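You operate a simulated robot arm through the tools that you are given. There is no shell and no other tool. Be economical: measure what you need, move in short steps, check, and stop when the job is done.

You run a simulated two-armed robot. Do the job below in one go: nothing can be reset, and whatever is moved stays where it is left.

## Task
Put 2 dabs of grease, dose L, on the red cam on the yellow slide.
Fine: set the dose, put one trial dab on the pad, then zero the counter; the yellow slide ends back at PAD.
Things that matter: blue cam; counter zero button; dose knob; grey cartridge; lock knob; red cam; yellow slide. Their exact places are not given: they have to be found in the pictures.

Only the result counts: the job must be done as asked and must still hold three seconds after the hand-in. Knocking over, shifting, dropping, spilling or breaking anything else fails it.

## Robot
Two 7-joint arms with two-finger parallel grippers on one trunk, hanging from a carriage that runs on a gantry, over the field with the corners [-1.234, -2.161], [0.046, -2.161], [0.046, 0.139], [-1.234, 0.139] (x, y) and turns from -5.428 to 6.58 rad about z. Base frame: it is fixed where the carriage stands at the start and does not move with it; the origin is on the floor, on the carriage's upright axis, x ahead of it, y to its left, z up. Readings come in m, rad, newtons and seconds.
The left shoulder is at the start at [0.04, 0.173, 1.322], the right one opposite. With the tool pointing down near the work surface each hand reaches from about 0.1 to 0.72 m from the robot's upright axis, wherever it stands, measured 20 degrees to its own side. Places, roughly: counter zero button [0.6, -0.2, 0.8]; dose knob [0.7, -0.2, 0.9]; lock knob [0.5, -0.3, 0.9]; yellow slide [0.5, -0.4, 0.8]. Payload 3.43 kg a hand.
The tool frame of a hand sits at the grasp point between the pads (the TCP): z along the fingers, y along the line on which they close. The tips reach 0.03 m beyond it. The gripper opens to 0.094 m. The fingers are 0.028 m wide and 0.01 m thick; the gripper's body (0.05 by 0.096 m) begins 0.055 m behind the TCP.
Orientation is that of the tool frame in the base frame, as a unit quaternion [x, y, z, w]. With the fingers straight down and closing along the base's y, the tool's x points along the base's -x, its y along +y and its z along -z.

## Interface
- The arms move only by the tool servo_tool. It takes "left_series", "right_series" or both (then of equal length, played together; a hand with none holds still); each is a list of rows, each an object of numbers (a shift or turn left out is 0, a gripper value left out holds the last): "jaw": the gripper command, from -1 (fully open) to 1 (shut), values between in proportion; "x", "y", "z": the shift along the tool's x, y, z in m; "ax", "ay", "az": the turn, a rotation vector about the tool's x, y, z in rad. In form: [{"jaw": .., "x": .., "y": .., "z": .., "ax": .., "ay": .., "az": ..}, ...]. A call has 1 to 20 rows; each row shifts and turns the commanded pose from where the row before left it, along the tool's axes as they then stand. Rows are played at 5 a second. More than 0.05 m and 0.15 rad between two rows, or a gripper value outside its range, and nothing of the call is played. Where a pose cannot be reached the arm comes as near as it can. A force on the tool above 90 N (or 10 N above the force at the start of the call, whichever is more), or a blocked arm, ends the call early, and 0.2 s more pass. The fingers move at their own pace (about 0.072 m/s each) and stop on an object; they squeeze with about 20 N. The grip force told is the motor's: it shows also when the fingers shut on nothing. Time passes only in rows, and 0.2 s behind the last, so rows that do not move let the fingers close. It gives the time, the measured TCP pose, the force on the tool (base axes), the opening and the grip force at its end, in the units of the frame above (readings bear some noise), with the torque about the TCP (base axes, N m) and any sound that the robot's microphone picked up, and new pictures: "show" is both (left out), scene, wrist or none (wrist: the cameras of the hands that moved).
- Cameras (640 x 400 px; columns grow to the right, rows downward): "scene" is now at [0.2047, -0.0561, 1.6044]; the picture's right is [-0.78, -0.62, 0.00], its down [-0.50, 0.63, -0.59] and it looks along [0.37, -0.47, -0.80] (base axes); focal length 296 px, centre (320, 200). "left" rides on the left gripper at [0.076, -0.014, -0.102] in its tool frame; the picture's right is [0.18, 0.98, 0.00], its down [-0.75, 0.14, -0.64] and it looks along [-0.63, 0.12, 0.77] (tool axes); focal length 243 px, centre (320, 200). "right" rides on the right gripper at [0.076, 0.014, -0.102] in its tool frame; the picture's right is [-0.18, 0.98, 0.00], its down [-0.75, -0.14, -0.64] and it looks along [-0.63, -0.12, 0.77] (tool axes); focal length 243 px, centre (320, 200).
- raise_lower(by): slides the trunk up (or, below 0, down) by that many m; the arms and the scene camera ride with it, the base frame stays. It gives what a move gives, with no picture.
- roll_base(legs): drives the robot by 1 to 6 legs, each [ahead, left, turn to the left] in m, m and rad, along the robot's own axes; the way and the turn of a leg run together, so that a leg with both is an arc; at most 1.5 m and 3.142 rad a leg. The arms and the cameras ride along, it lands a little off, and it stops where it bumps. It keeps to its track: a leg is cut to what the track allows. It gives what a move gives, and a new picture of the scene camera.
- pan_tilt(pan, tilt): turns the head with the scene camera to pan (to the left, within 1.501 rad either way) and tilt (down, from -0.506 to 1.204), counted from straight ahead of the robot. It gives what a move gives, and a new picture of the scene camera.
- locate(camera, pixels): there is no depth. For up to 12 entries [column, row, z] of the newest picture of that camera ("zoom" is the newest enlarged one), the place [x, y] in the base frame at which the ray of that pixel passes the height z, good to about 0.002 m. It takes no simulated time.
- close_up(camera, box): a new picture of the part [left, top, right, bottom] of that camera's present view, enlarged. It takes no simulated time.
- close_job(): hands the job in; it is judged then, once.

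Go step by step. Measure first, check grasps and placings, and put right what went wrong. The budget is 80 turns and 260 pictures, counting those below and the enlarged ones. Unless the task says otherwise, let go and move clear before handing in, and close with one line.

The tools are called after "Request:" as a command line: name --argument value ..., lists and objects as JSON in quotes. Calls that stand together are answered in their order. servo_tool: Moves the arms, as the interface text tells. Its arguments: {"type":"object","properties":{"left_series":{"type":"array","items":{"type":"object","properties":{"jaw":{"type":"number"},"x":{"type":"number"},"y":{"type":"number"},"z":{"type":"number"},"ax":{"type":"number"},"ay":{"type":"number"},"az":{"type":"number"}}}},"right_series":{"type":"array","items":{"type":"object","properties":{"jaw":{"type":"number"},"x":{"type":"number"},"y":{"type":"number"},"z":{"type":"number"},"ax":{"type":"number"},"ay":{"type":"number"},"az":{"type":"number"}}}},"show":{"type":"string","enum":["both","scene","wrist","none"]}},"required":[]} The other tools are called the same way: raise_lower (by) slides the trunk up or down; roll_base (legs) drives the base; pan_tilt (pan, tilt) turns the head that bears the scene camera; locate (camera, pixels) gives the place at which the rays of pixels pass given heights; close_up (camera, box) takes an enlarged picture of a part of a camera's view; close_job () hands the job in.

At the start:

```text
time_s: 0.0
left_eef_pos: [0.3149, -0.0594, 1.2652]
left_ee_rot: [0.0, 1.0, 0.0, 0.0]
left_ft_force: [1.2, 0.2, -0.1]
left_ft_torque: [0.01, -0.01, -0.04]
left_grip_width: 0.0939
left_grip_force: 0.1
right_eef_pos: [0.3275, -0.417, 1.2779]
right_ee_rot: [0.0, 1.0, -0.001, -0.001]
right_ft_force: [0.1, -0.3, 0.0]
right_ft_torque: [0.02, -0.02, 0.01]
right_grip_width: 0.0941
right_grip_force: 0.2
trunk travel left (down, up): [-0.475, 0.306]
robot x, y, heading: [0.001, 0.0032, 0.0]
head pan, tilt: [-0.901, 0.934]
```

scene: 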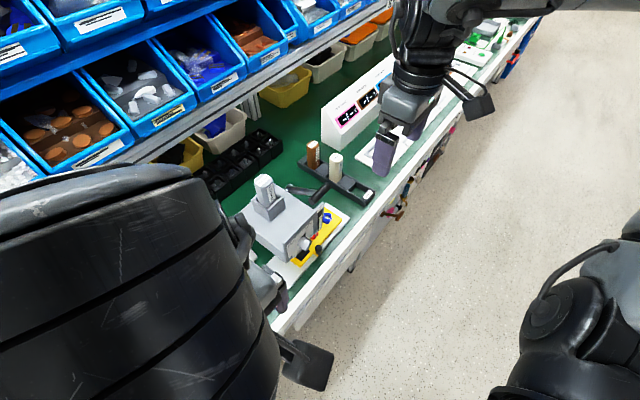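
right: 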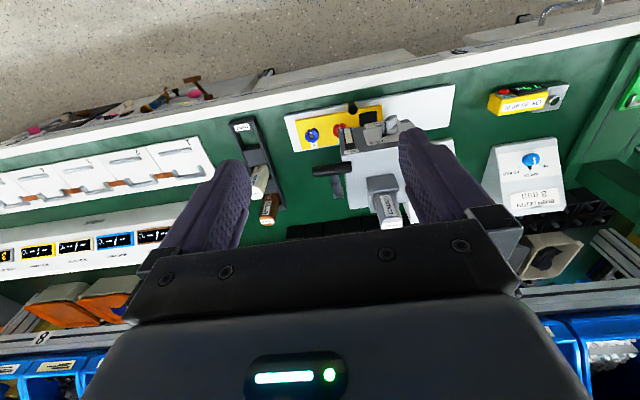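
left: 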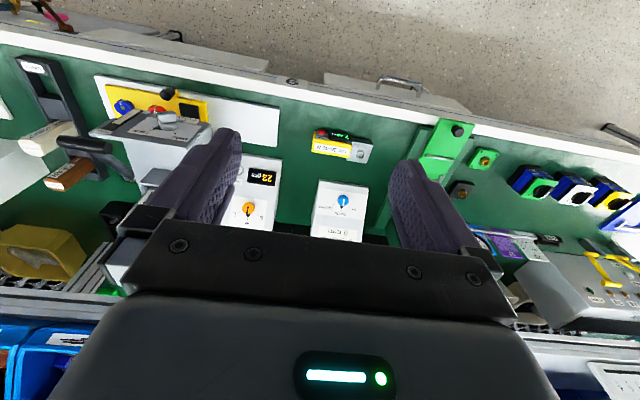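

The station with the yellow slide is near (355,130) in the right picture; I'll enlarge the views to read the parts.

Request:
close_up --camera "right" --box '[220, 70, 460, 220]'

Request:
close_up --camera "left" --box '[0, 50, 400, 250]'

Request:
close_up --camera "scene" --box '[220, 120, 400, 290]'

Request:
close_up --camera "right" --box '[460, 60, 640, 220]'

```text
2.67 times, centred on (340, 145) of right
```

zoom: 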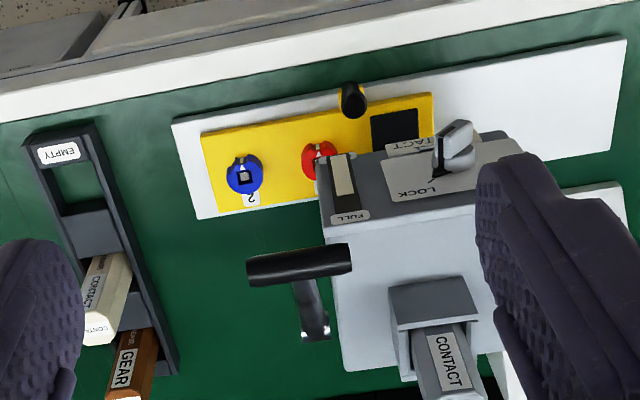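

```text
1.60 times, centred on (200, 150) of left
```

zoom: 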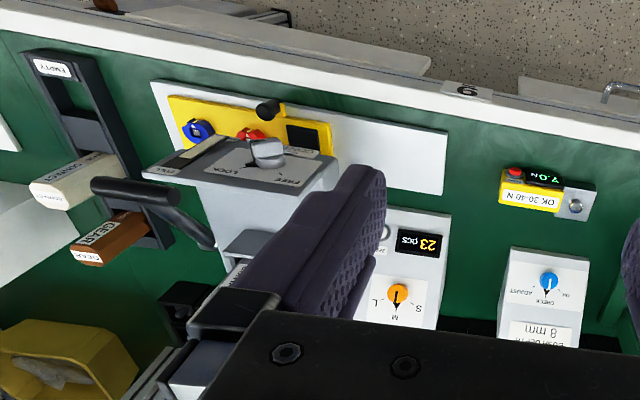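

```text
2.35 times, centred on (310, 205) of scene
```

zoom: 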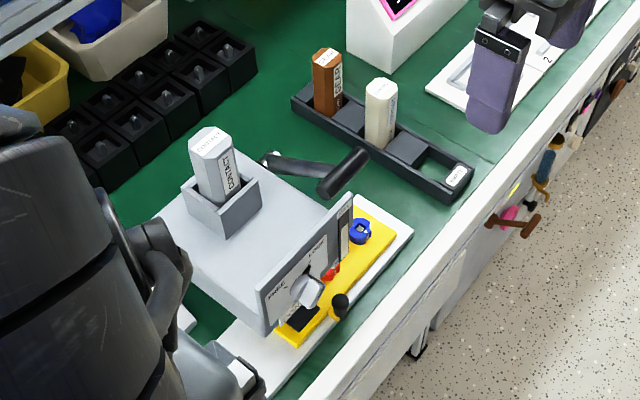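

```text
2.50 times, centred on (550, 140) of right
```

zoom: 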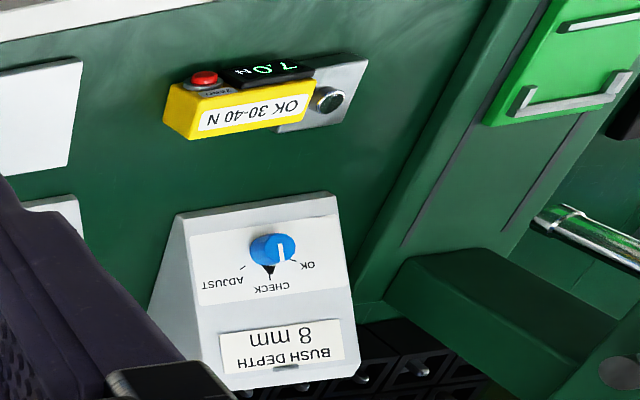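

The right view shows the LOCK/FREE knob, the gauge reading FULL, the lever and the slide. I'll lower the hands for better views before measuring.

Request:
servo_tool --left_series '[{"y": -0.04, "z": 0.02}, {"y": -0.04, "z": 0.04}, {"y": -0.03, "z": 0.04}, {}]' --right_series '[{"z": 0.04}, {"z": 0.04}, {"z": 0.04, "y": -0.02}, {}]' --show "both"

Request:
close_up --camera "left" --box '[120, 60, 480, 260]'

Request:
close_up --camera "right" --box '[220, 60, 500, 240]'

```text
refused: row 2 steps farther than a row can; nothing moved
```

```text
1.78 times, centred on (300, 160) of left
```

zoom: 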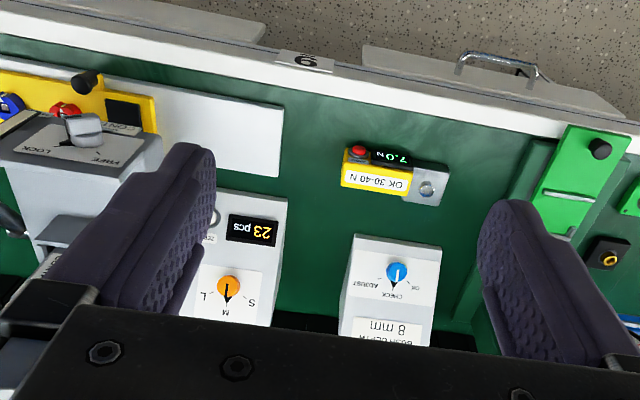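

```text
2.22 times, centred on (360, 150) of right
```

zoom: 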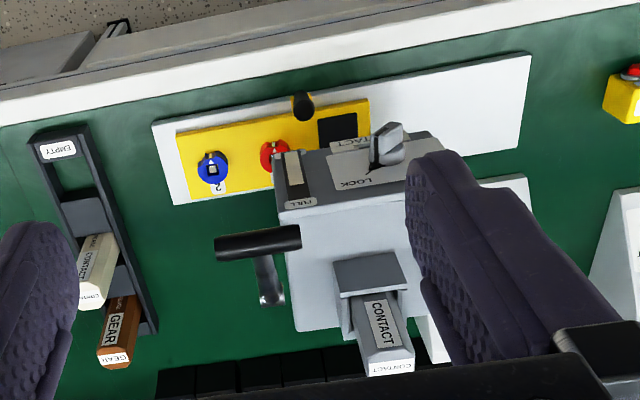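

Step was too long; the display reads 23 pcs and the orange dose knob points at M. Retrying with smaller steps.

Request:
servo_tool --left_series '[{"y": -0.03, "z": 0.03}, {"y": -0.03, "z": 0.03}, {"y": -0.03, "z": 0.03}, {"y": -0.03, "z": 0.03}, {}]' --right_series '[{"z": 0.04, "y": 0.01}, {"z": 0.04, "y": 0.01}, {"z": 0.04, "y": 0.01}, {}, {}]' --show "both"

Request:
close_up --camera "left" --box '[160, 60, 440, 240]'

Request:
close_up --camera "right" --box '[240, 80, 480, 240]'

```text
time_s: 1.2
left_eef_pos: [0.3158, -0.1817, 1.1428]
left_ee_rot: [0.0, 1.0, 0.0, 0.001]
left_ft_force: [0.0, -0.3, -0.5]
left_ft_torque: [-0.01, 0.01, 0.03]
left_grip_width: 0.0939
left_grip_force: 0.0
right_eef_pos: [0.3271, -0.3868, 1.1582]
right_ee_rot: [0.0, 1.0, 0.0, 0.0]
right_ft_force: [0.7, 0.0, 0.0]
right_ft_torque: [-0.03, 0.0, 0.05]
right_grip_width: 0.0943
right_grip_force: 0.1
trunk travel left (down, up): [-0.475, 0.306]
robot x, y, heading: [-0.0001, -0.0003, 0.0]
head pan, tilt: [-0.901, 0.934]
```

scene: 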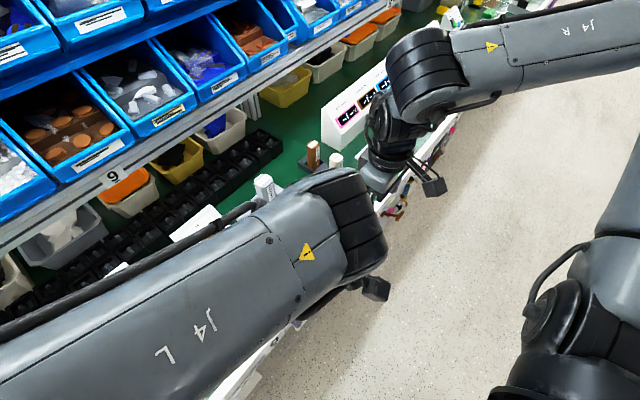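
right: 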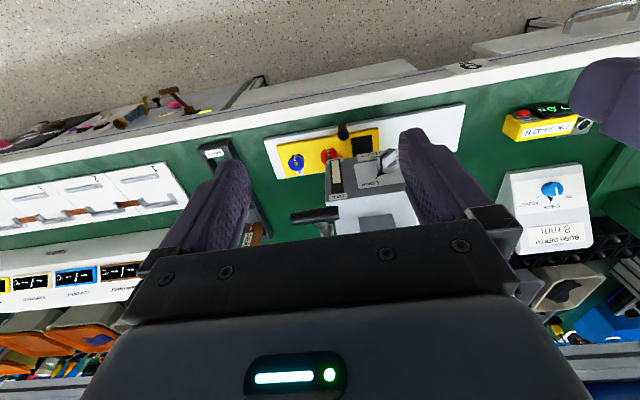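
left: 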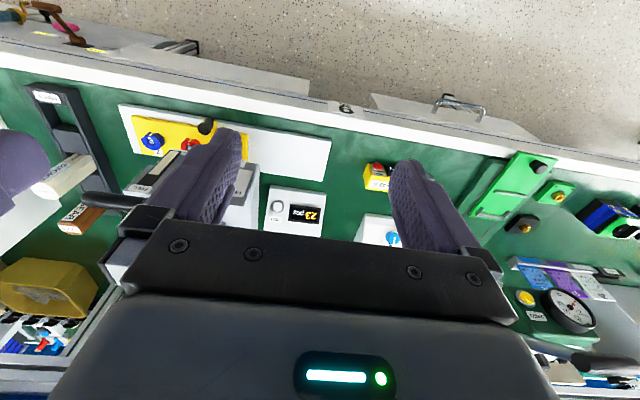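

```text
2.22 times, centred on (300, 150) of left
```

zoom: 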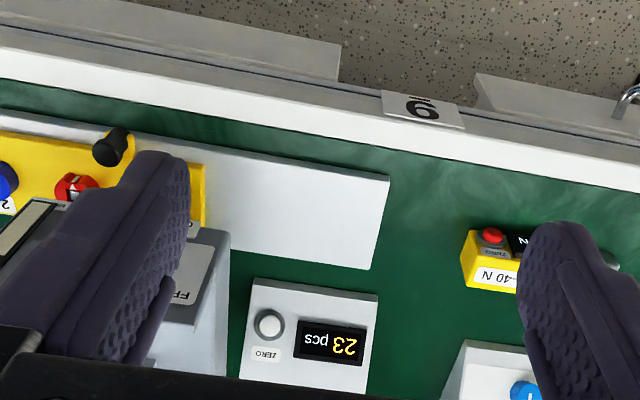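

```text
2.50 times, centred on (360, 160) of right
```

zoom: 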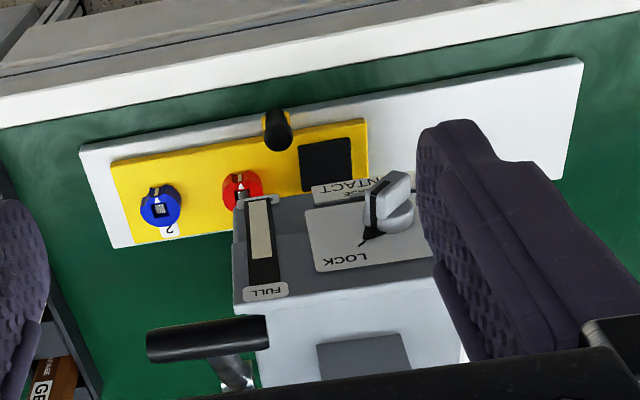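

Views are clear enough to start measuring. I'll get preliminary positions of the main features from both wrist cameras.

Request:
locate --camera "right" --pixels '[[344, 129, 0.85], [296, 162, 0.82], [330, 155, 0.82], [361, 145, 0.8], [384, 160, 0.9], [316, 215, 0.95], [465, 105, 0.78], [264, 137, 0.78], [640, 40, 0.78], [0, 160, 0.78]]'

Request:
locate --camera "left" --pixels '[[206, 126, 0.85], [150, 140, 0.82], [191, 146, 0.82], [278, 206, 0.82], [304, 213, 0.82], [332, 138, 0.78], [119, 105, 0.78], [640, 170, 0.78], [0, 60, 0.78]]'

```text
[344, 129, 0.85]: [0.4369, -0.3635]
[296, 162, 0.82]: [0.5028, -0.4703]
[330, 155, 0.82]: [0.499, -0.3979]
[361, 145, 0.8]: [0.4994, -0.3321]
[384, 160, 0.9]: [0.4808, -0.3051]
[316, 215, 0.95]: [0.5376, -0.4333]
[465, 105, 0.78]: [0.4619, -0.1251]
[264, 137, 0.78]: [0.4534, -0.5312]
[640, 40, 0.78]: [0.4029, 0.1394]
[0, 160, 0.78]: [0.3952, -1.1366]
```

```text
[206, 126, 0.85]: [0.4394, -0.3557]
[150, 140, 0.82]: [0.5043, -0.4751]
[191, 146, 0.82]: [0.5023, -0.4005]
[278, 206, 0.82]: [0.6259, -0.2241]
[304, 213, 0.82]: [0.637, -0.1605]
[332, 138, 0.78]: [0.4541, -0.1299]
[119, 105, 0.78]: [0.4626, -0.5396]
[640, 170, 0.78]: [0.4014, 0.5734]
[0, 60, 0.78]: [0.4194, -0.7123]
```

Bench edge runs along y at x≈0.40; pad y≈-0.33, red -0.40, blue -0.473, slide post (0.438,-0.36). I'll shift the base a bit right/ahead for reach and look closer.

Request:
roll_base --legs '[[0.04, -0.1, 0]]'

Request:
servo_tool --left_series '[{"y": 0.04}, {"y": 0.04}, {"y": 0.04}, {"y": 0.04}, {}]' --right_series '[{"z": 0.02, "y": 0.04}, {"z": 0.02, "y": 0.04, "x": 0.02}, {"z": 0.02, "y": 0.045, "x": 0.02}, {"z": 0.02, "y": 0.04, "x": 0.02}, {}]' --show "wrist"

Request:
close_up --camera "right" --box '[220, 60, 460, 220]'

Request:
close_up --camera "left" --box '[60, 100, 360, 300]'

```text
time_s: 2.4
left_eef_pos: [0.3562, -0.2824, 1.144]
left_ee_rot: [0.0, 1.0, -0.001, 0.0]
left_ft_force: [0.5, -0.2, -0.6]
left_ft_torque: [0.05, -0.01, 0.02]
left_grip_width: 0.094
left_grip_force: 0.1
right_eef_pos: [0.367, -0.4881, 1.158]
right_ee_rot: [0.0, 1.0, 0.0, 0.0]
right_ft_force: [0.1, -0.5, 1.0]
right_ft_torque: [0.03, 0.01, 0.01]
right_grip_width: 0.0938
right_grip_force: 0.1
trunk travel left (down, up): [-0.475, 0.306]
robot x, y, heading: [0.0379, -0.0967, 0.001]
head pan, tilt: [-0.901, 0.934]
```

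scene: 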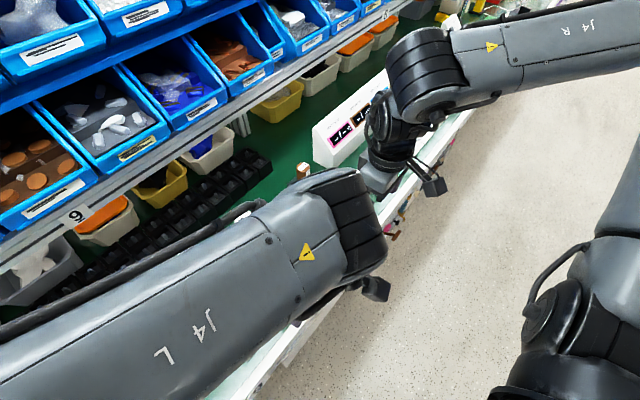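

```text
refused: row 3 steps farther than a row can; nothing moved
```

```text
2.50 times, centred on (340, 140) of right
```

zoom: 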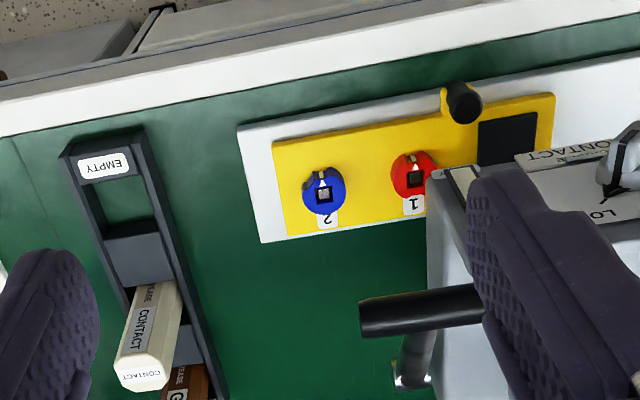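

```text
2.00 times, centred on (210, 200) of left
```

zoom: 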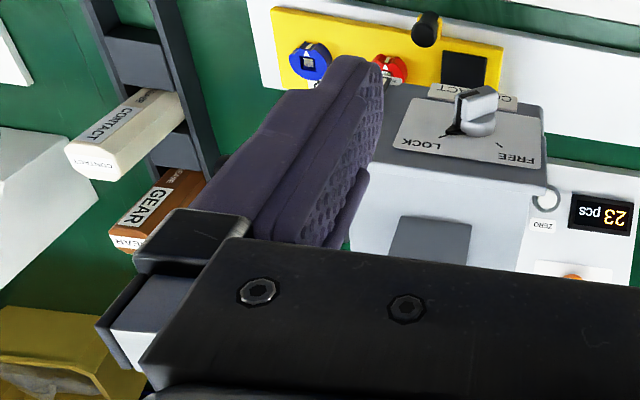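

Lock knob pointer is at LOCK. I'll retry the viewing moves with smaller steps.

Request:
servo_tool --left_series '[{"y": 0.04}, {"y": 0.04}, {"y": 0.04}, {"y": 0.04}, {"y": 0.03}, {}]' --right_series '[{"y": 0.03}, {"y": 0.03}, {"y": 0.03}, {"y": 0.03, "z": 0.02}, {"z": 0.03}, {"z": 0.03}]' --show "wrist"

Request:
close_up --camera "right" --box '[220, 60, 460, 220]'

Request:
close_up --camera "left" --box '[60, 100, 360, 300]'

```text
time_s: 3.8
left_eef_pos: [0.3532, -0.0912, 1.1424]
left_ee_rot: [0.001, 1.0, 0.0, 0.0]
left_ft_force: [0.4, 0.1, -0.4]
left_ft_torque: [-0.03, 0.0, -0.03]
left_grip_width: 0.094
left_grip_force: 0.1
right_eef_pos: [0.3672, -0.3665, 1.0797]
right_ee_rot: [0.0, 1.0, 0.001, 0.0]
right_ft_force: [0.2, 0.8, 0.4]
right_ft_torque: [0.04, 0.01, 0.0]
right_grip_width: 0.0938
right_grip_force: 0.2
trunk travel left (down, up): [-0.475, 0.306]
robot x, y, heading: [0.0369, -0.0981, -0.001]
head pan, tilt: [-0.901, 0.934]
```

right: 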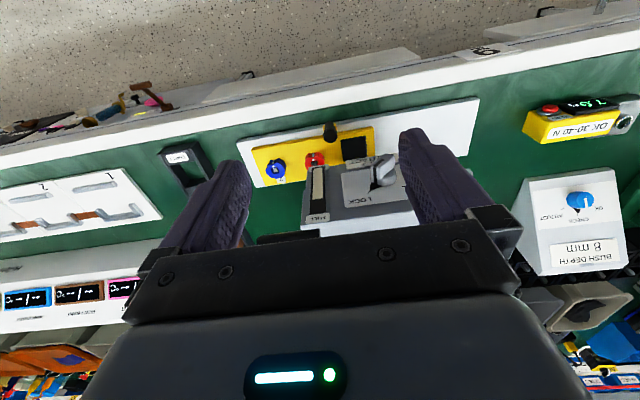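
left: 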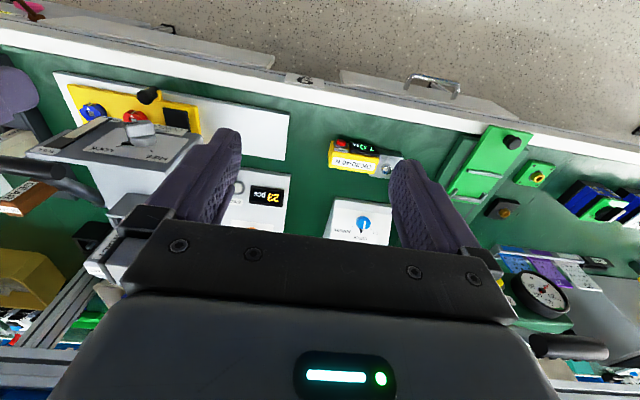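

```text
2.50 times, centred on (340, 140) of right
```

zoom: 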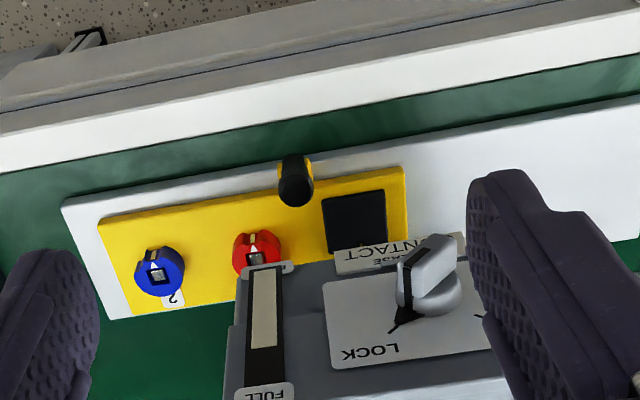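

```text
2.00 times, centred on (210, 200) of left
```

zoom: 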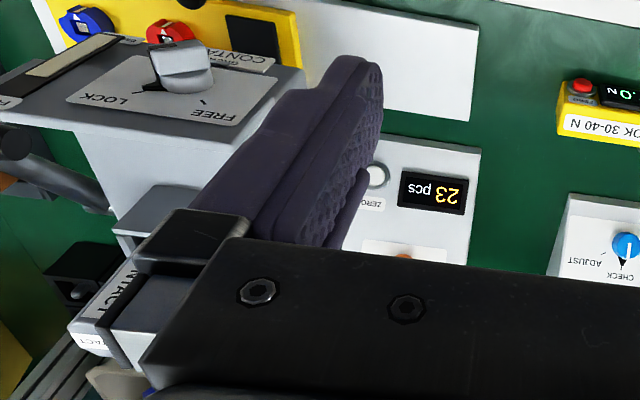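

Gauge shows about 60% fill, lock pointer at LOCK. Measuring rays from both cameras to triangulate the lock knob, post, and counter parts.

Request:
locate --camera "right" --pixels '[[331, 131, 0.8], [331, 131, 0.9], [383, 166, 0.85], [383, 166, 0.95], [316, 160, 0.8], [316, 160, 0.9], [375, 183, 0.85], [375, 183, 0.95], [342, 167, 0.85], [342, 167, 0.95], [307, 218, 0.85], [307, 218, 0.95]]'

Request:
locate --camera "left" --pixels '[[147, 96, 0.8], [147, 96, 0.9], [145, 129, 0.85], [145, 129, 0.95], [135, 117, 0.8], [135, 117, 0.9], [122, 128, 0.85], [122, 128, 0.95], [248, 187, 0.8], [248, 187, 0.85], [110, 121, 0.85], [110, 121, 0.95]]'

```text
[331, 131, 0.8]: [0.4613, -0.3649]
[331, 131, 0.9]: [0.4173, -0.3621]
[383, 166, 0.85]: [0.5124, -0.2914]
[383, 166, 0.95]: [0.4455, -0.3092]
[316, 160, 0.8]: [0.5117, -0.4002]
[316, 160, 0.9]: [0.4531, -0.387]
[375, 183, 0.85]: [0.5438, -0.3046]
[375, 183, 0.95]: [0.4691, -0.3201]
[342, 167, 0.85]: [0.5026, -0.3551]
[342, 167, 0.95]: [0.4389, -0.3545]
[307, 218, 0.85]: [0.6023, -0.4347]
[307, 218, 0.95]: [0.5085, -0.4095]
```

```text
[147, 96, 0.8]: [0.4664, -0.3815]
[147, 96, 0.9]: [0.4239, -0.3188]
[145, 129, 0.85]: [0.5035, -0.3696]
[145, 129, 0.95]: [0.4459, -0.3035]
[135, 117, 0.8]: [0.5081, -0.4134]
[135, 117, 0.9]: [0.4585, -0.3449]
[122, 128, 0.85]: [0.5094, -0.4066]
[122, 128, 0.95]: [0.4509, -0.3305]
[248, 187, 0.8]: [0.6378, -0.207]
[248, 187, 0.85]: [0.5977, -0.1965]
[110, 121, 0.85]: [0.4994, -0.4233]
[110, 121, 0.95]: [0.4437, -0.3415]
```

Rough triangulation: post top (0.45,-0.364,0.83), red cam (0.498,-0.397,0.824), lock handle about (0.45,-0.31,0.94). I'll take wider-baseline views for the rest.

Request:
servo_tool --left_series '[{}, {"y": -0.04}, {"y": -0.04}, {"y": -0.04}, {"y": -0.04}, {}]' --right_series '[{"y": -0.045}, {"y": -0.045}, {"y": -0.045}, {"y": -0.045}, {"y": -0.02}, {}]' --show "wrist"

Request:
close_up --camera "right" --box '[260, 60, 560, 260]'

Request:
close_up --camera "left" --box '[160, 80, 400, 240]'

Request:
pan_tilt --pan -0.45 --tilt 1.0

```text
time_s: 5.2
left_eef_pos: [0.354, -0.2498, 1.1445]
left_ee_rot: [0.0, 1.0, 0.0, 0.0]
left_ft_force: [-0.1, -0.6, -0.6]
left_ft_torque: [-0.02, 0.0, 0.02]
left_grip_width: 0.0941
left_grip_force: 0.1
right_eef_pos: [0.37, -0.5676, 1.0759]
right_ee_rot: [0.0, 1.0, 0.0, 0.0]
right_ft_force: [-0.1, 0.3, 1.0]
right_ft_torque: [0.0, -0.02, -0.01]
right_grip_width: 0.0941
right_grip_force: 0.1
trunk travel left (down, up): [-0.475, 0.306]
robot x, y, heading: [0.0389, -0.0996, 0.007]
head pan, tilt: [-0.901, 0.934]
```

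right: 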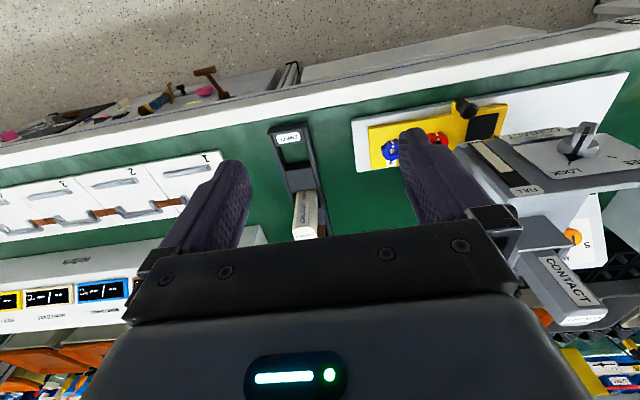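
left: 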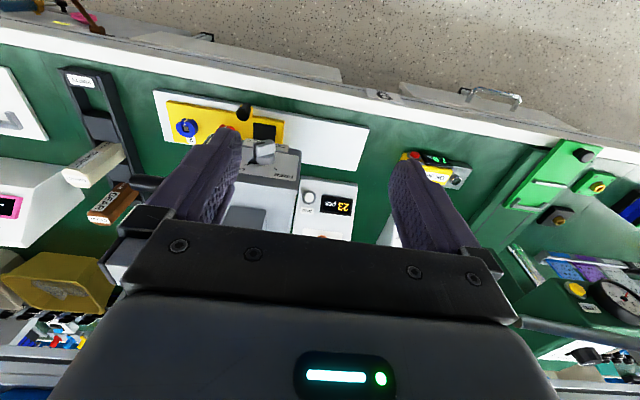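

```text
2.00 times, centred on (410, 160) of right
```

zoom: 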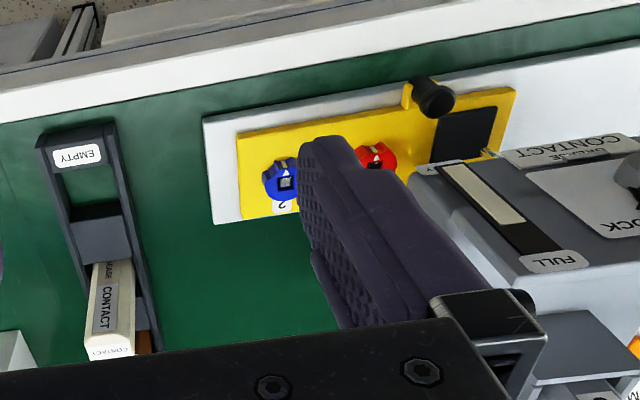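

```text
2.50 times, centred on (280, 160) of left
```

zoom: 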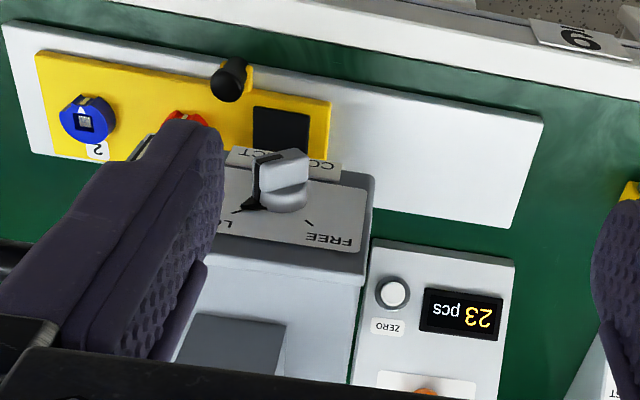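

```text
time_s: 6.1
left_eef_pos: [0.3551, -0.2492, 1.1448]
left_ee_rot: [0.0, 1.0, 0.0, 0.0]
left_ft_force: [0.0, 0.2, -0.3]
left_ft_torque: [-0.02, 0.01, 0.0]
left_grip_width: 0.0938
left_grip_force: 0.0
right_eef_pos: [0.3698, -0.5685, 1.0768]
right_ee_rot: [0.001, 1.0, -0.001, 0.0]
right_ft_force: [-0.7, -0.5, 0.0]
right_ft_torque: [0.0, 0.02, -0.03]
right_grip_width: 0.0942
right_grip_force: 0.0
trunk travel left (down, up): [-0.475, 0.306]
robot x, y, heading: [0.0429, -0.0968, 0.002]
head pan, tilt: [-0.45, 1.0]
```

scene: 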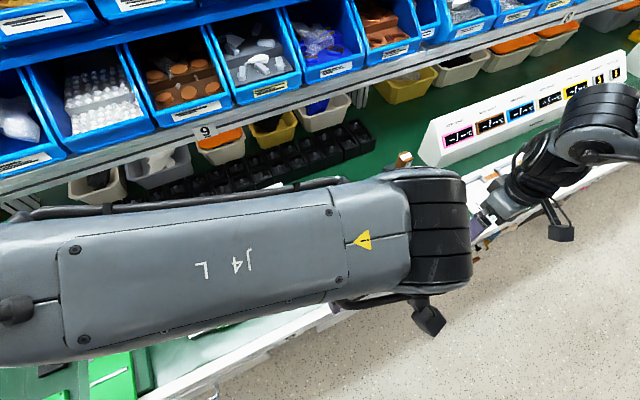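

Lock fin points to LOCK (-y,+x side), FREE tick on (+y,+x) side; nozzle spike visible above the pad. Triangulating knob, zero button, dose knob.

Request:
locate --camera "right" --pixels '[[580, 149, 0.85], [580, 149, 0.95], [588, 125, 0.85], [588, 125, 0.95], [572, 160, 0.85], [572, 160, 0.95], [573, 237, 0.8], [573, 237, 0.9], [463, 110, 0.8], [463, 110, 0.9], [440, 138, 0.8], [440, 138, 0.9]]'

Request:
locate --camera "left" --pixels '[[272, 159, 0.85], [272, 159, 0.95], [274, 142, 0.85], [274, 142, 0.95], [256, 164, 0.85], [256, 164, 0.95], [330, 237, 0.8], [330, 237, 0.9], [317, 197, 0.8], [317, 197, 0.85], [251, 108, 0.8], [251, 108, 0.9]]'

Request:
close_up --camera "right" --box '[480, 100, 640, 260]'

```text
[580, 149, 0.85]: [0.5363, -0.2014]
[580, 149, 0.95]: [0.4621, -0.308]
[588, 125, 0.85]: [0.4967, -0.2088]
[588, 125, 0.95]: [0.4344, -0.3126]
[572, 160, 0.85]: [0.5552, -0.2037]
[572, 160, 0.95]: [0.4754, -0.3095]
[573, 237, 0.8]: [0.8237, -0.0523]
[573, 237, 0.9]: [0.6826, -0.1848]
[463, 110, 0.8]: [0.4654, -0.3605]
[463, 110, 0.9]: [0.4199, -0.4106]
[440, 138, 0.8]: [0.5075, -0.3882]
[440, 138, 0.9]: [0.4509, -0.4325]
```

```text
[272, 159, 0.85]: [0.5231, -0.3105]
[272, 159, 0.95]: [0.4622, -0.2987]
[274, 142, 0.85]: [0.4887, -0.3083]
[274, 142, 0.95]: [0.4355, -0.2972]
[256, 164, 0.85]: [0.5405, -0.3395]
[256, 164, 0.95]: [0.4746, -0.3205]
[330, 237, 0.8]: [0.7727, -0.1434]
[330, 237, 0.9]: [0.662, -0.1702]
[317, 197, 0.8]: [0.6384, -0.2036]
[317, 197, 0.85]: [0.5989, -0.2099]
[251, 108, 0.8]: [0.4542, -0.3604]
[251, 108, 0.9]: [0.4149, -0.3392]
```

```text
2.50 times, centred on (560, 180) of right
```

zoom: 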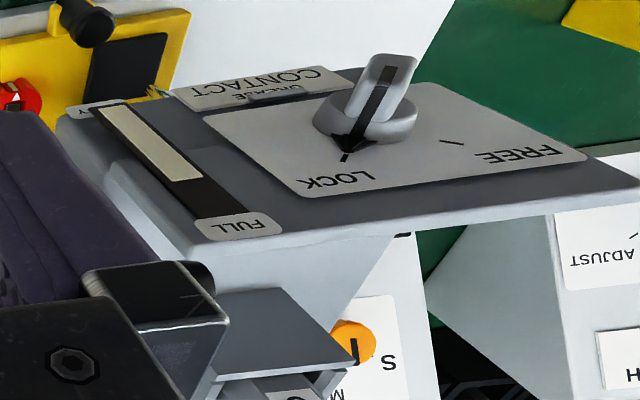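

Lock knob centre ≈ (0.467,-0.301,0.94). I'll move the left hand away and hover the right hand above the knob for a close view.

Request:
servo_tool --left_series '[{"y": 0.045}, {"y": 0.045}, {"y": 0.045}, {"y": 0.045}, {"y": 0.045}, {}, {}, {}]' --right_series '[{}, {"y": 0.04, "x": -0.01}, {"y": 0.04, "x": -0.01}, {"y": 0.04, "x": -0.01}, {"y": 0.045}, {"y": 0.045}, {"y": 0.045}, {"y": 0.01, "x": -0.01}]' --show "wrist"

Request:
close_up --camera "right" --box '[220, 60, 460, 210]'

Request:
close_up --camera "left" --box '[0, 60, 300, 250]'

```text
time_s: 7.9
left_eef_pos: [0.3573, -0.0266, 1.1442]
left_ee_rot: [0.0, 1.0, 0.0, 0.0]
left_ft_force: [0.4, -0.2, 0.0]
left_ft_torque: [0.0, -0.02, 0.0]
left_grip_width: 0.094
left_grip_force: 0.1
right_eef_pos: [0.4118, -0.3009, 1.0801]
right_ee_rot: [0.0, 1.0, 0.0, 0.0]
right_ft_force: [-0.2, -0.3, 0.6]
right_ft_torque: [0.01, -0.03, 0.01]
right_grip_width: 0.094
right_grip_force: 0.2
trunk travel left (down, up): [-0.475, 0.306]
robot x, y, heading: [0.0384, -0.0992, 0.0]
head pan, tilt: [-0.45, 1.0]
```

right: 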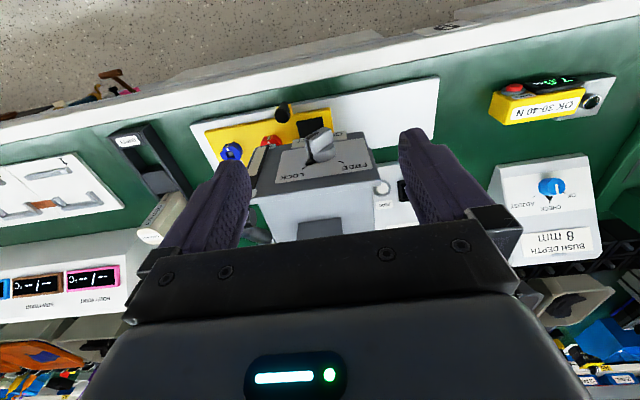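
left: 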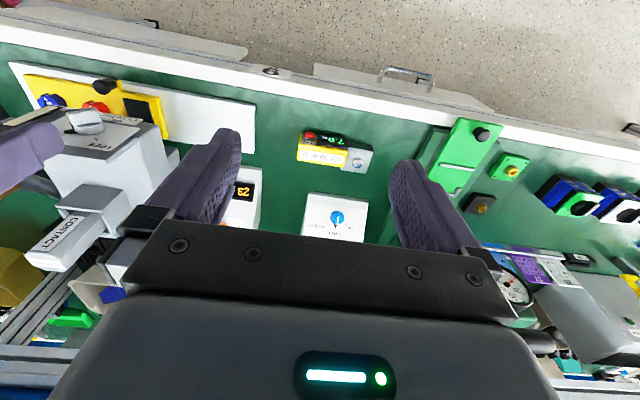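

```text
2.67 times, centred on (340, 135) of right
```

zoom: 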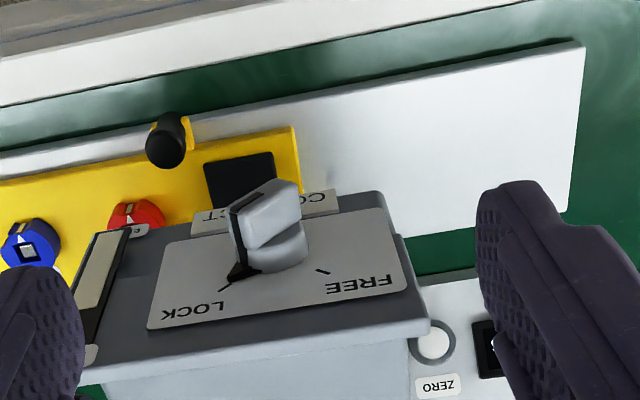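

```text
2.11 times, centred on (150, 155) of left
```

zoom: 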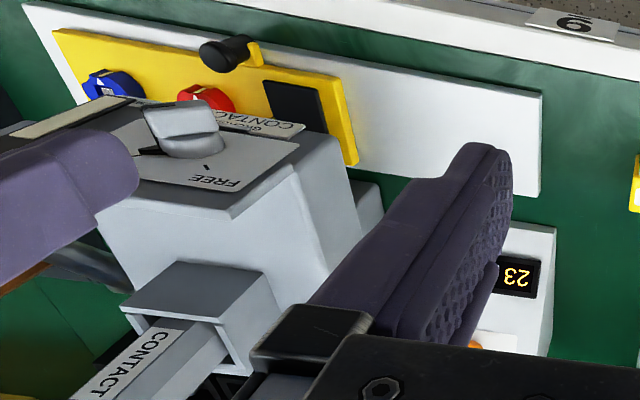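

Clear view of the fin: LOCK tick (222,288), FREE tick (322,271) in the zoom. Getting positions for ticks and corners.

Request:
close_up --camera "right" --box '[220, 60, 460, 210]'

Request:
locate --camera "zoom" --pixels '[[222, 289, 0.925], [322, 271, 0.925], [148, 330, 0.925], [408, 287, 0.925], [162, 238, 0.925], [385, 208, 0.925], [270, 255, 0.93], [232, 210, 0.955], [272, 181, 0.955], [300, 192, 0.955], [434, 342, 0.82], [434, 342, 0.85]]'

Request:
locate --camera "left" --pixels '[[97, 138, 0.925], [97, 138, 0.9], [113, 149, 0.925], [113, 149, 0.9], [140, 126, 0.925], [92, 123, 0.955], [105, 92, 0.83], [242, 190, 0.82], [242, 190, 0.85]]'

```text
2.67 times, centred on (340, 135) of right
```

zoom: 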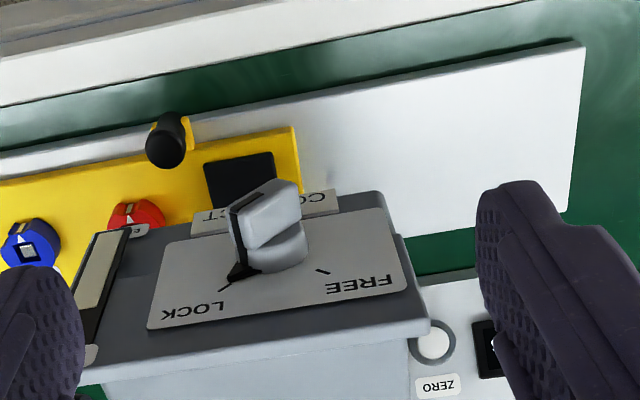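

```text
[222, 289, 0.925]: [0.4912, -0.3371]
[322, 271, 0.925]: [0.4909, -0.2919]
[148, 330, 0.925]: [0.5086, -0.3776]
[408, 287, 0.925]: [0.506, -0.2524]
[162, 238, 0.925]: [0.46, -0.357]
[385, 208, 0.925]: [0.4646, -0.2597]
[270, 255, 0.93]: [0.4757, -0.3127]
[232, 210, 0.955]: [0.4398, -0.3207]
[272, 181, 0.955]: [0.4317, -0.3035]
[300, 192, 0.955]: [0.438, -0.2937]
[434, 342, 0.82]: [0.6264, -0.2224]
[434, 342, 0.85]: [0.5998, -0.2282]
```

```text
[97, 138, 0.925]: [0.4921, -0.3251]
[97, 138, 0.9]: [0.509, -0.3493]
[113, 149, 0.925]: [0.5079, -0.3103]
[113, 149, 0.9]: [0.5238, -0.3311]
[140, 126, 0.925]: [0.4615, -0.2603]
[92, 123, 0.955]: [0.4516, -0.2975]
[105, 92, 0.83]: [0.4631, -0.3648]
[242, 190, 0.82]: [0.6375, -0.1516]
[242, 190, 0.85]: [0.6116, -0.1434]
```

The rays only agree if the lock panel is an upright front face (x≈0.46, z≈0.92–0.99) with the knob axis pointing at me. I'll back the base up and pitch the right hand for an operator-like view.

Request:
roll_base --legs '[[-0.2, 0, 0]]'

Request:
servo_tool --right_series '[{"z": 0.04}, {"z": 0.04}, {"z": 0.03}, {"ay": -0.13, "x": -0.03}, {"ay": -0.13, "x": -0.03}, {"ay": -0.13}, {"ay": -0.13}, {"ay": -0.13}, {"ay": -0.13}, {}]' --show "wrist"

Request:
close_up --camera "right" --box '[200, 120, 440, 280]'

```text
time_s: 9.5
left_eef_pos: [0.1556, -0.0277, 1.1448]
left_ee_rot: [0.0, 1.0, 0.0, 0.0]
left_ft_force: [-0.3, -0.6, -0.2]
left_ft_torque: [0.02, -0.03, 0.03]
left_grip_width: 0.0939
left_grip_force: 0.0
right_eef_pos: [0.2096, -0.3017, 1.0797]
right_ee_rot: [-0.001, 1.0, 0.002, -0.001]
right_ft_force: [0.4, 0.0, 0.9]
right_ft_torque: [-0.02, -0.03, 0.03]
right_grip_width: 0.0941
right_grip_force: 0.1
trunk travel left (down, up): [-0.475, 0.306]
robot x, y, heading: [-0.1607, -0.0983, -0.003]
head pan, tilt: [-0.45, 1.0]
```

scene: 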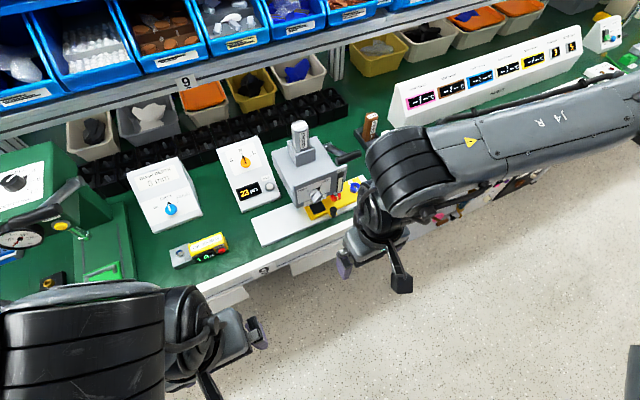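

```text
time_s: 11.7
left_eef_pos: [0.156, -0.0273, 1.1439]
left_ee_rot: [0.001, 1.0, 0.001, 0.0]
left_ft_force: [0.2, -0.6, 0.7]
left_ft_torque: [0.02, 0.02, -0.04]
left_grip_width: 0.0938
left_grip_force: 0.0
right_eef_pos: [0.269, -0.316, 0.9899]
right_ee_rot: [0.0, 0.925, 0.002, 0.38]
right_ft_force: [-0.7, 0.7, 0.8]
right_ft_torque: [-0.01, 0.0, -0.01]
right_grip_width: 0.0938
right_grip_force: 0.1
right hand out of reach, approached as far as the arm can: row 7, 8, 9
trunk travel left (down, up): [-0.475, 0.306]
robot x, y, heading: [-0.1616, -0.1008, -0.003]
head pan, tilt: [-0.45, 1.0]
```

right: 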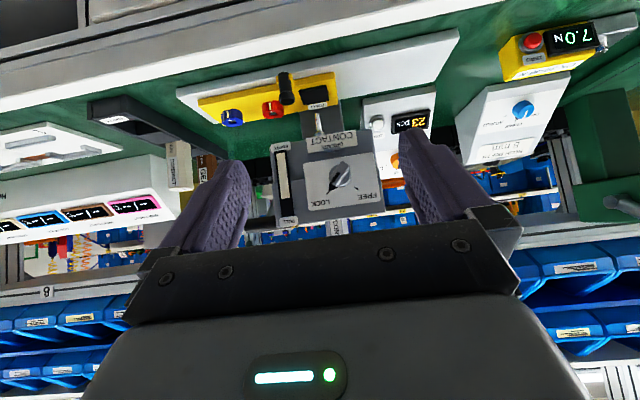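

```text
2.50 times, centred on (320, 200) of right
```

zoom: 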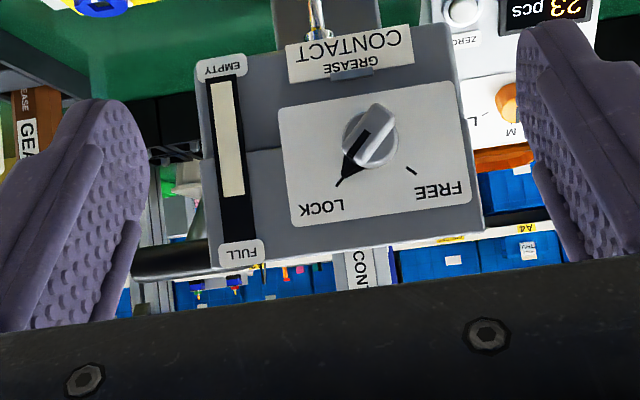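

Excellent operator view: upright panel, fin at LOCK (pointer toward upper-right for an operator), FREE mirrored. Now triangulate with the scene camera, which sees the station well.

Request:
close_up --camera "scene" --box '[220, 110, 400, 230]'

Request:
locate --camera "right" --pixels '[[340, 176, 0.93], [340, 176, 0.96], [338, 187, 0.93], [338, 187, 0.96], [287, 88, 0.83], [287, 88, 0.86], [270, 107, 0.82], [377, 125, 0.83], [377, 125, 0.86], [399, 160, 0.86], [399, 160, 0.9], [263, 226, 0.97]]'

```text
3.33 times, centred on (310, 170) of scene
```

zoom: 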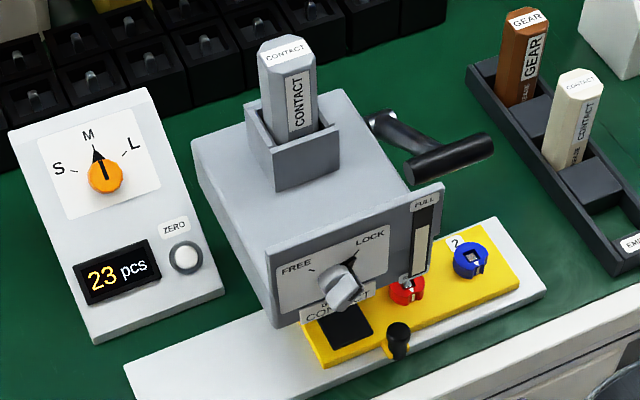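

```text
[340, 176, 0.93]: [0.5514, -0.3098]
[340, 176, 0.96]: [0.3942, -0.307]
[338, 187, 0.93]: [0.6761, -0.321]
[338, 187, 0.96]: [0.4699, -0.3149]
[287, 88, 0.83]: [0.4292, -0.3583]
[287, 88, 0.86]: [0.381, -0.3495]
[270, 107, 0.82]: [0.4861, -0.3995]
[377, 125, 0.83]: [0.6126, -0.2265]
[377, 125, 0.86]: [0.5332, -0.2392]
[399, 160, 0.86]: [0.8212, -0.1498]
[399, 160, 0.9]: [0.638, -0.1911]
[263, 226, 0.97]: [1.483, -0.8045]
```

Great scene zoom: counter panel is sloped with dose knob (104,175) and ZERO (186,257); lever bar (408,170)-(492,145). Locating all.

Request:
locate --camera "zoom" --pixels '[[342, 288, 0.93], [342, 288, 0.96], [186, 257, 0.82], [186, 257, 0.85], [104, 175, 0.86], [104, 175, 0.9], [408, 170, 0.92], [408, 170, 0.96], [492, 145, 0.92], [492, 145, 0.96], [398, 330, 0.83], [398, 330, 0.86]]'

Request:
locate --camera "zoom" --pixels '[[8, 130, 0.78], [95, 342, 0.78], [225, 290, 0.78], [150, 87, 0.88], [10, 128, 0.88], [376, 118, 0.93], [376, 118, 0.96], [440, 185, 0.98], [288, 45, 1.05], [348, 325, 0.81], [405, 290, 0.83], [470, 258, 0.83]]'

Request:
close_up --camera "right" --box '[240, 60, 440, 190]'

```text
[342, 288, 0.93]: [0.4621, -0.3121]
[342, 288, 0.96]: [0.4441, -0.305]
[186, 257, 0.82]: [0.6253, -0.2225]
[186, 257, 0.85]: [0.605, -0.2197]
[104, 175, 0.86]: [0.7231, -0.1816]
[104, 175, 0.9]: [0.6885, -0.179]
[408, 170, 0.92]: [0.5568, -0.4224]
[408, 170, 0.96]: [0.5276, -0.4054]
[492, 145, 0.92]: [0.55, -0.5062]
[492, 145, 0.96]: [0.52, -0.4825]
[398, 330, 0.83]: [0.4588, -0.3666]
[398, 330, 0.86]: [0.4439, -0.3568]
```

```text
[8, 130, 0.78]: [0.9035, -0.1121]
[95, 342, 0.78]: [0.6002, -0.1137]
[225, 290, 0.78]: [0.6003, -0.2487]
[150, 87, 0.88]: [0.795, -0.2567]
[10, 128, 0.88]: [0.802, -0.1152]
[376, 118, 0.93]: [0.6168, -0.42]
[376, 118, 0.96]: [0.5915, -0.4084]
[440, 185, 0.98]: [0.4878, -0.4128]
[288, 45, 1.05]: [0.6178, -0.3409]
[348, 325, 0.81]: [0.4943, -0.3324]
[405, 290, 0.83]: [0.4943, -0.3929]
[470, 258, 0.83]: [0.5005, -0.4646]
```

```text
3.08 times, centred on (340, 125) of right
```

zoom: 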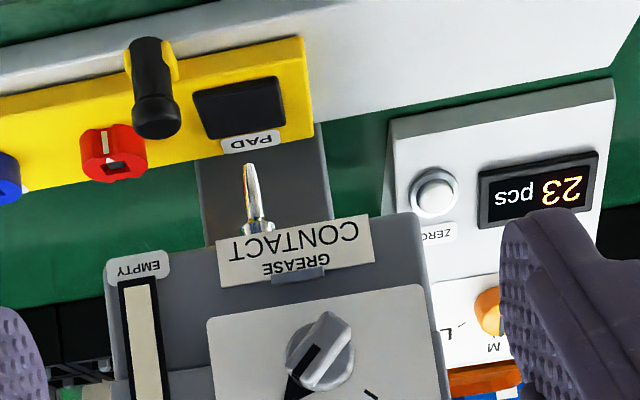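

Triangulated: dose knob (0.700,-0.179,0.886), ZERO (0.620,-0.2235,0.827) on a ~30° slope; lock fin (0.449,-0.308,0.949); pad y -0.332, red y≈-0.395. First the dose: raise the hand, pitch 30°, go forward over the counter.

Request:
servo_tool --right_series '[{"x": -0.03, "z": -0.03}, {"x": -0.03, "z": -0.03}, {"x": -0.03, "z": -0.03}, {"x": -0.03, "z": -0.03}, {"y": 0.045}, {"y": 0.045}, {"y": 0.045}, {"ay": 0.13}, {"ay": 0.131}, {}]' --left_series '[{"y": 0.04}, {"y": 0.04}, {"y": 0.04}, {"y": 0.04}, {"y": 0.04}, {}, {}, {}, {}, {}]' --show "none"

Request:
roll_base --legs '[[0.205, 0, 0]]'

Request:
servo_tool --right_series '[{}]' --show "wrist"

```text
time_s: 13.9
left_eef_pos: [0.1436, 0.0837, 1.1447]
left_ee_rot: [-0.001, 1.0, 0.001, 0.001]
left_ft_force: [0.9, -0.7, 0.3]
left_ft_torque: [-0.02, -0.02, -0.01]
left_grip_width: 0.094
left_grip_force: 0.1
left hand out of reach, approached as far as the arm can: row 3, 4, 5
right_eef_pos: [0.276, -0.3351, 1.1166]
right_ee_rot: [-0.001, 0.967, 0.0, 0.256]
right_ft_force: [0.1, -0.8, 0.6]
right_ft_torque: [0.0, 0.03, 0.03]
right_grip_width: 0.0938
right_grip_force: 0.1
right hand out of reach, approached as far as the arm can: row 2, 3, 4, 5, 6, 7
trunk travel left (down, up): [-0.475, 0.306]
robot x, y, heading: [-0.163, -0.1032, 0.0]
head pan, tilt: [-0.45, 1.0]
```

```text
time_s: 15.5
left_eef_pos: [0.3472, 0.0822, 1.1453]
left_ee_rot: [0.0, 1.0, -0.001, 0.002]
left_ft_force: [0.9, 0.1, -0.3]
left_ft_torque: [0.03, -0.02, 0.01]
left_grip_width: 0.0938
left_grip_force: 0.0
right_eef_pos: [0.4787, -0.3367, 1.1174]
right_ee_rot: [0.0, 0.967, 0.001, 0.256]
right_ft_force: [0.5, -0.9, -0.3]
right_ft_torque: [0.01, 0.02, -0.01]
right_grip_width: 0.0939
right_grip_force: 0.1
trunk travel left (down, up): [-0.475, 0.306]
robot x, y, heading: [0.0421, -0.0988, -0.004]
head pan, tilt: [-0.45, 1.0]
```

scene: 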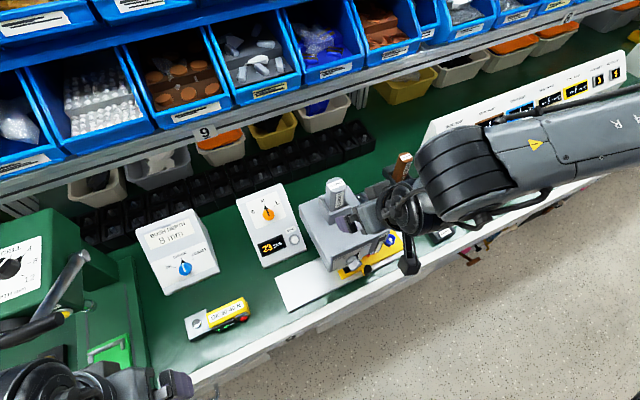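

```text
time_s: 15.9
left_eef_pos: [0.3463, 0.0835, 1.145]
left_ee_rot: [0.0, 1.0, 0.0, 0.001]
left_ft_force: [-0.1, 0.5, 0.1]
left_ft_torque: [0.01, 0.02, 0.0]
left_grip_width: 0.0938
left_grip_force: 0.0
right_eef_pos: [0.4787, -0.3375, 1.1172]
right_ee_rot: [0.001, 0.967, 0.001, 0.257]
right_ft_force: [0.0, 0.0, -0.2]
right_ft_torque: [0.0, -0.02, 0.0]
right_grip_width: 0.0938
right_grip_force: 0.0
trunk travel left (down, up): [-0.475, 0.306]
robot x, y, heading: [0.0457, -0.0987, -0.006]
head pan, tilt: [-0.45, 1.0]
```

right: 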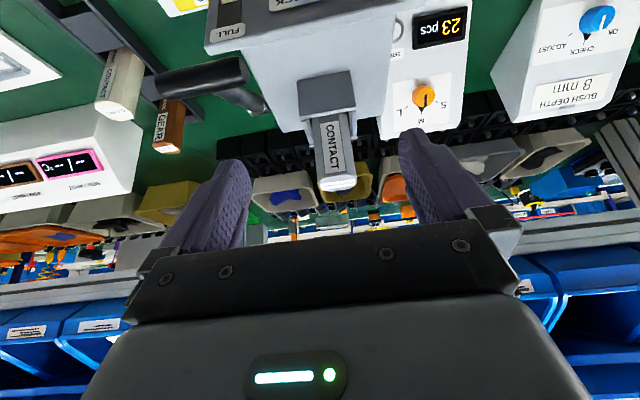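

Hand is at y=-0.337 (cartridge at (333,160), dose knob at (423,95)). Shift +y to the knob's line and approach partway.

Request:
servo_tool --right_series '[{"y": 0.04}, {"y": 0.04}, {"y": 0.04}, {"y": 0.038}, {"x": -0.02, "z": 0.04}, {"x": -0.02, "z": 0.04}, {"x": -0.02, "z": 0.04}, {}]' --show "wrist"

Request:
close_up --camera "right" --box '[220, 80, 420, 210]'

```text
time_s: 17.7
left_eef_pos: [0.3467, 0.0821, 1.1451]
left_ee_rot: [0.0, 1.0, -0.001, 0.0]
left_ft_force: [-0.4, 0.0, -0.1]
left_ft_torque: [0.01, 0.0, -0.02]
left_grip_width: 0.0941
left_grip_force: 0.1
right_eef_pos: [0.5897, -0.3206, 1.0462]
right_ee_rot: [0.0, 0.967, 0.001, 0.257]
right_ft_force: [-0.4, 0.2, -0.2]
right_ft_torque: [-0.03, 0.01, 0.0]
right_grip_width: 0.0937
right_grip_force: 0.0
right hand out of reach, approached as far as the arm can: row 1, 2, 3, 4
trunk travel left (down, up): [-0.475, 0.306]
robot x, y, heading: [0.0438, -0.1028, -0.003]
head pan, tilt: [-0.45, 1.0]
```

right: 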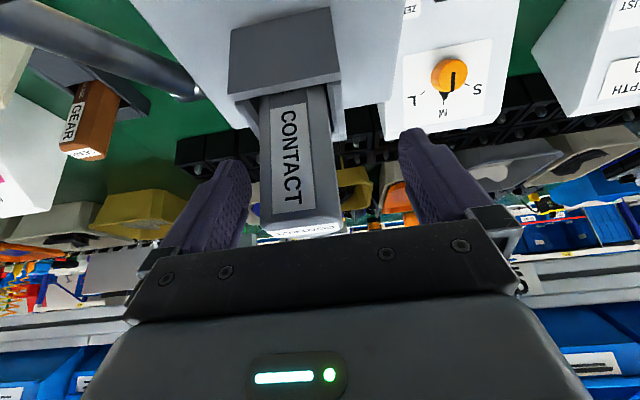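

```text
3.08 times, centred on (320, 145) of right
```

zoom: 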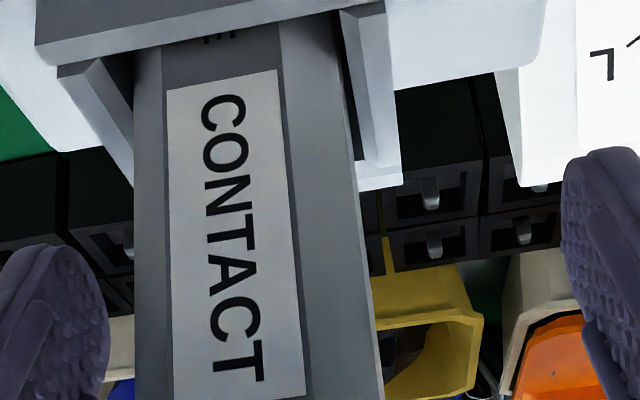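

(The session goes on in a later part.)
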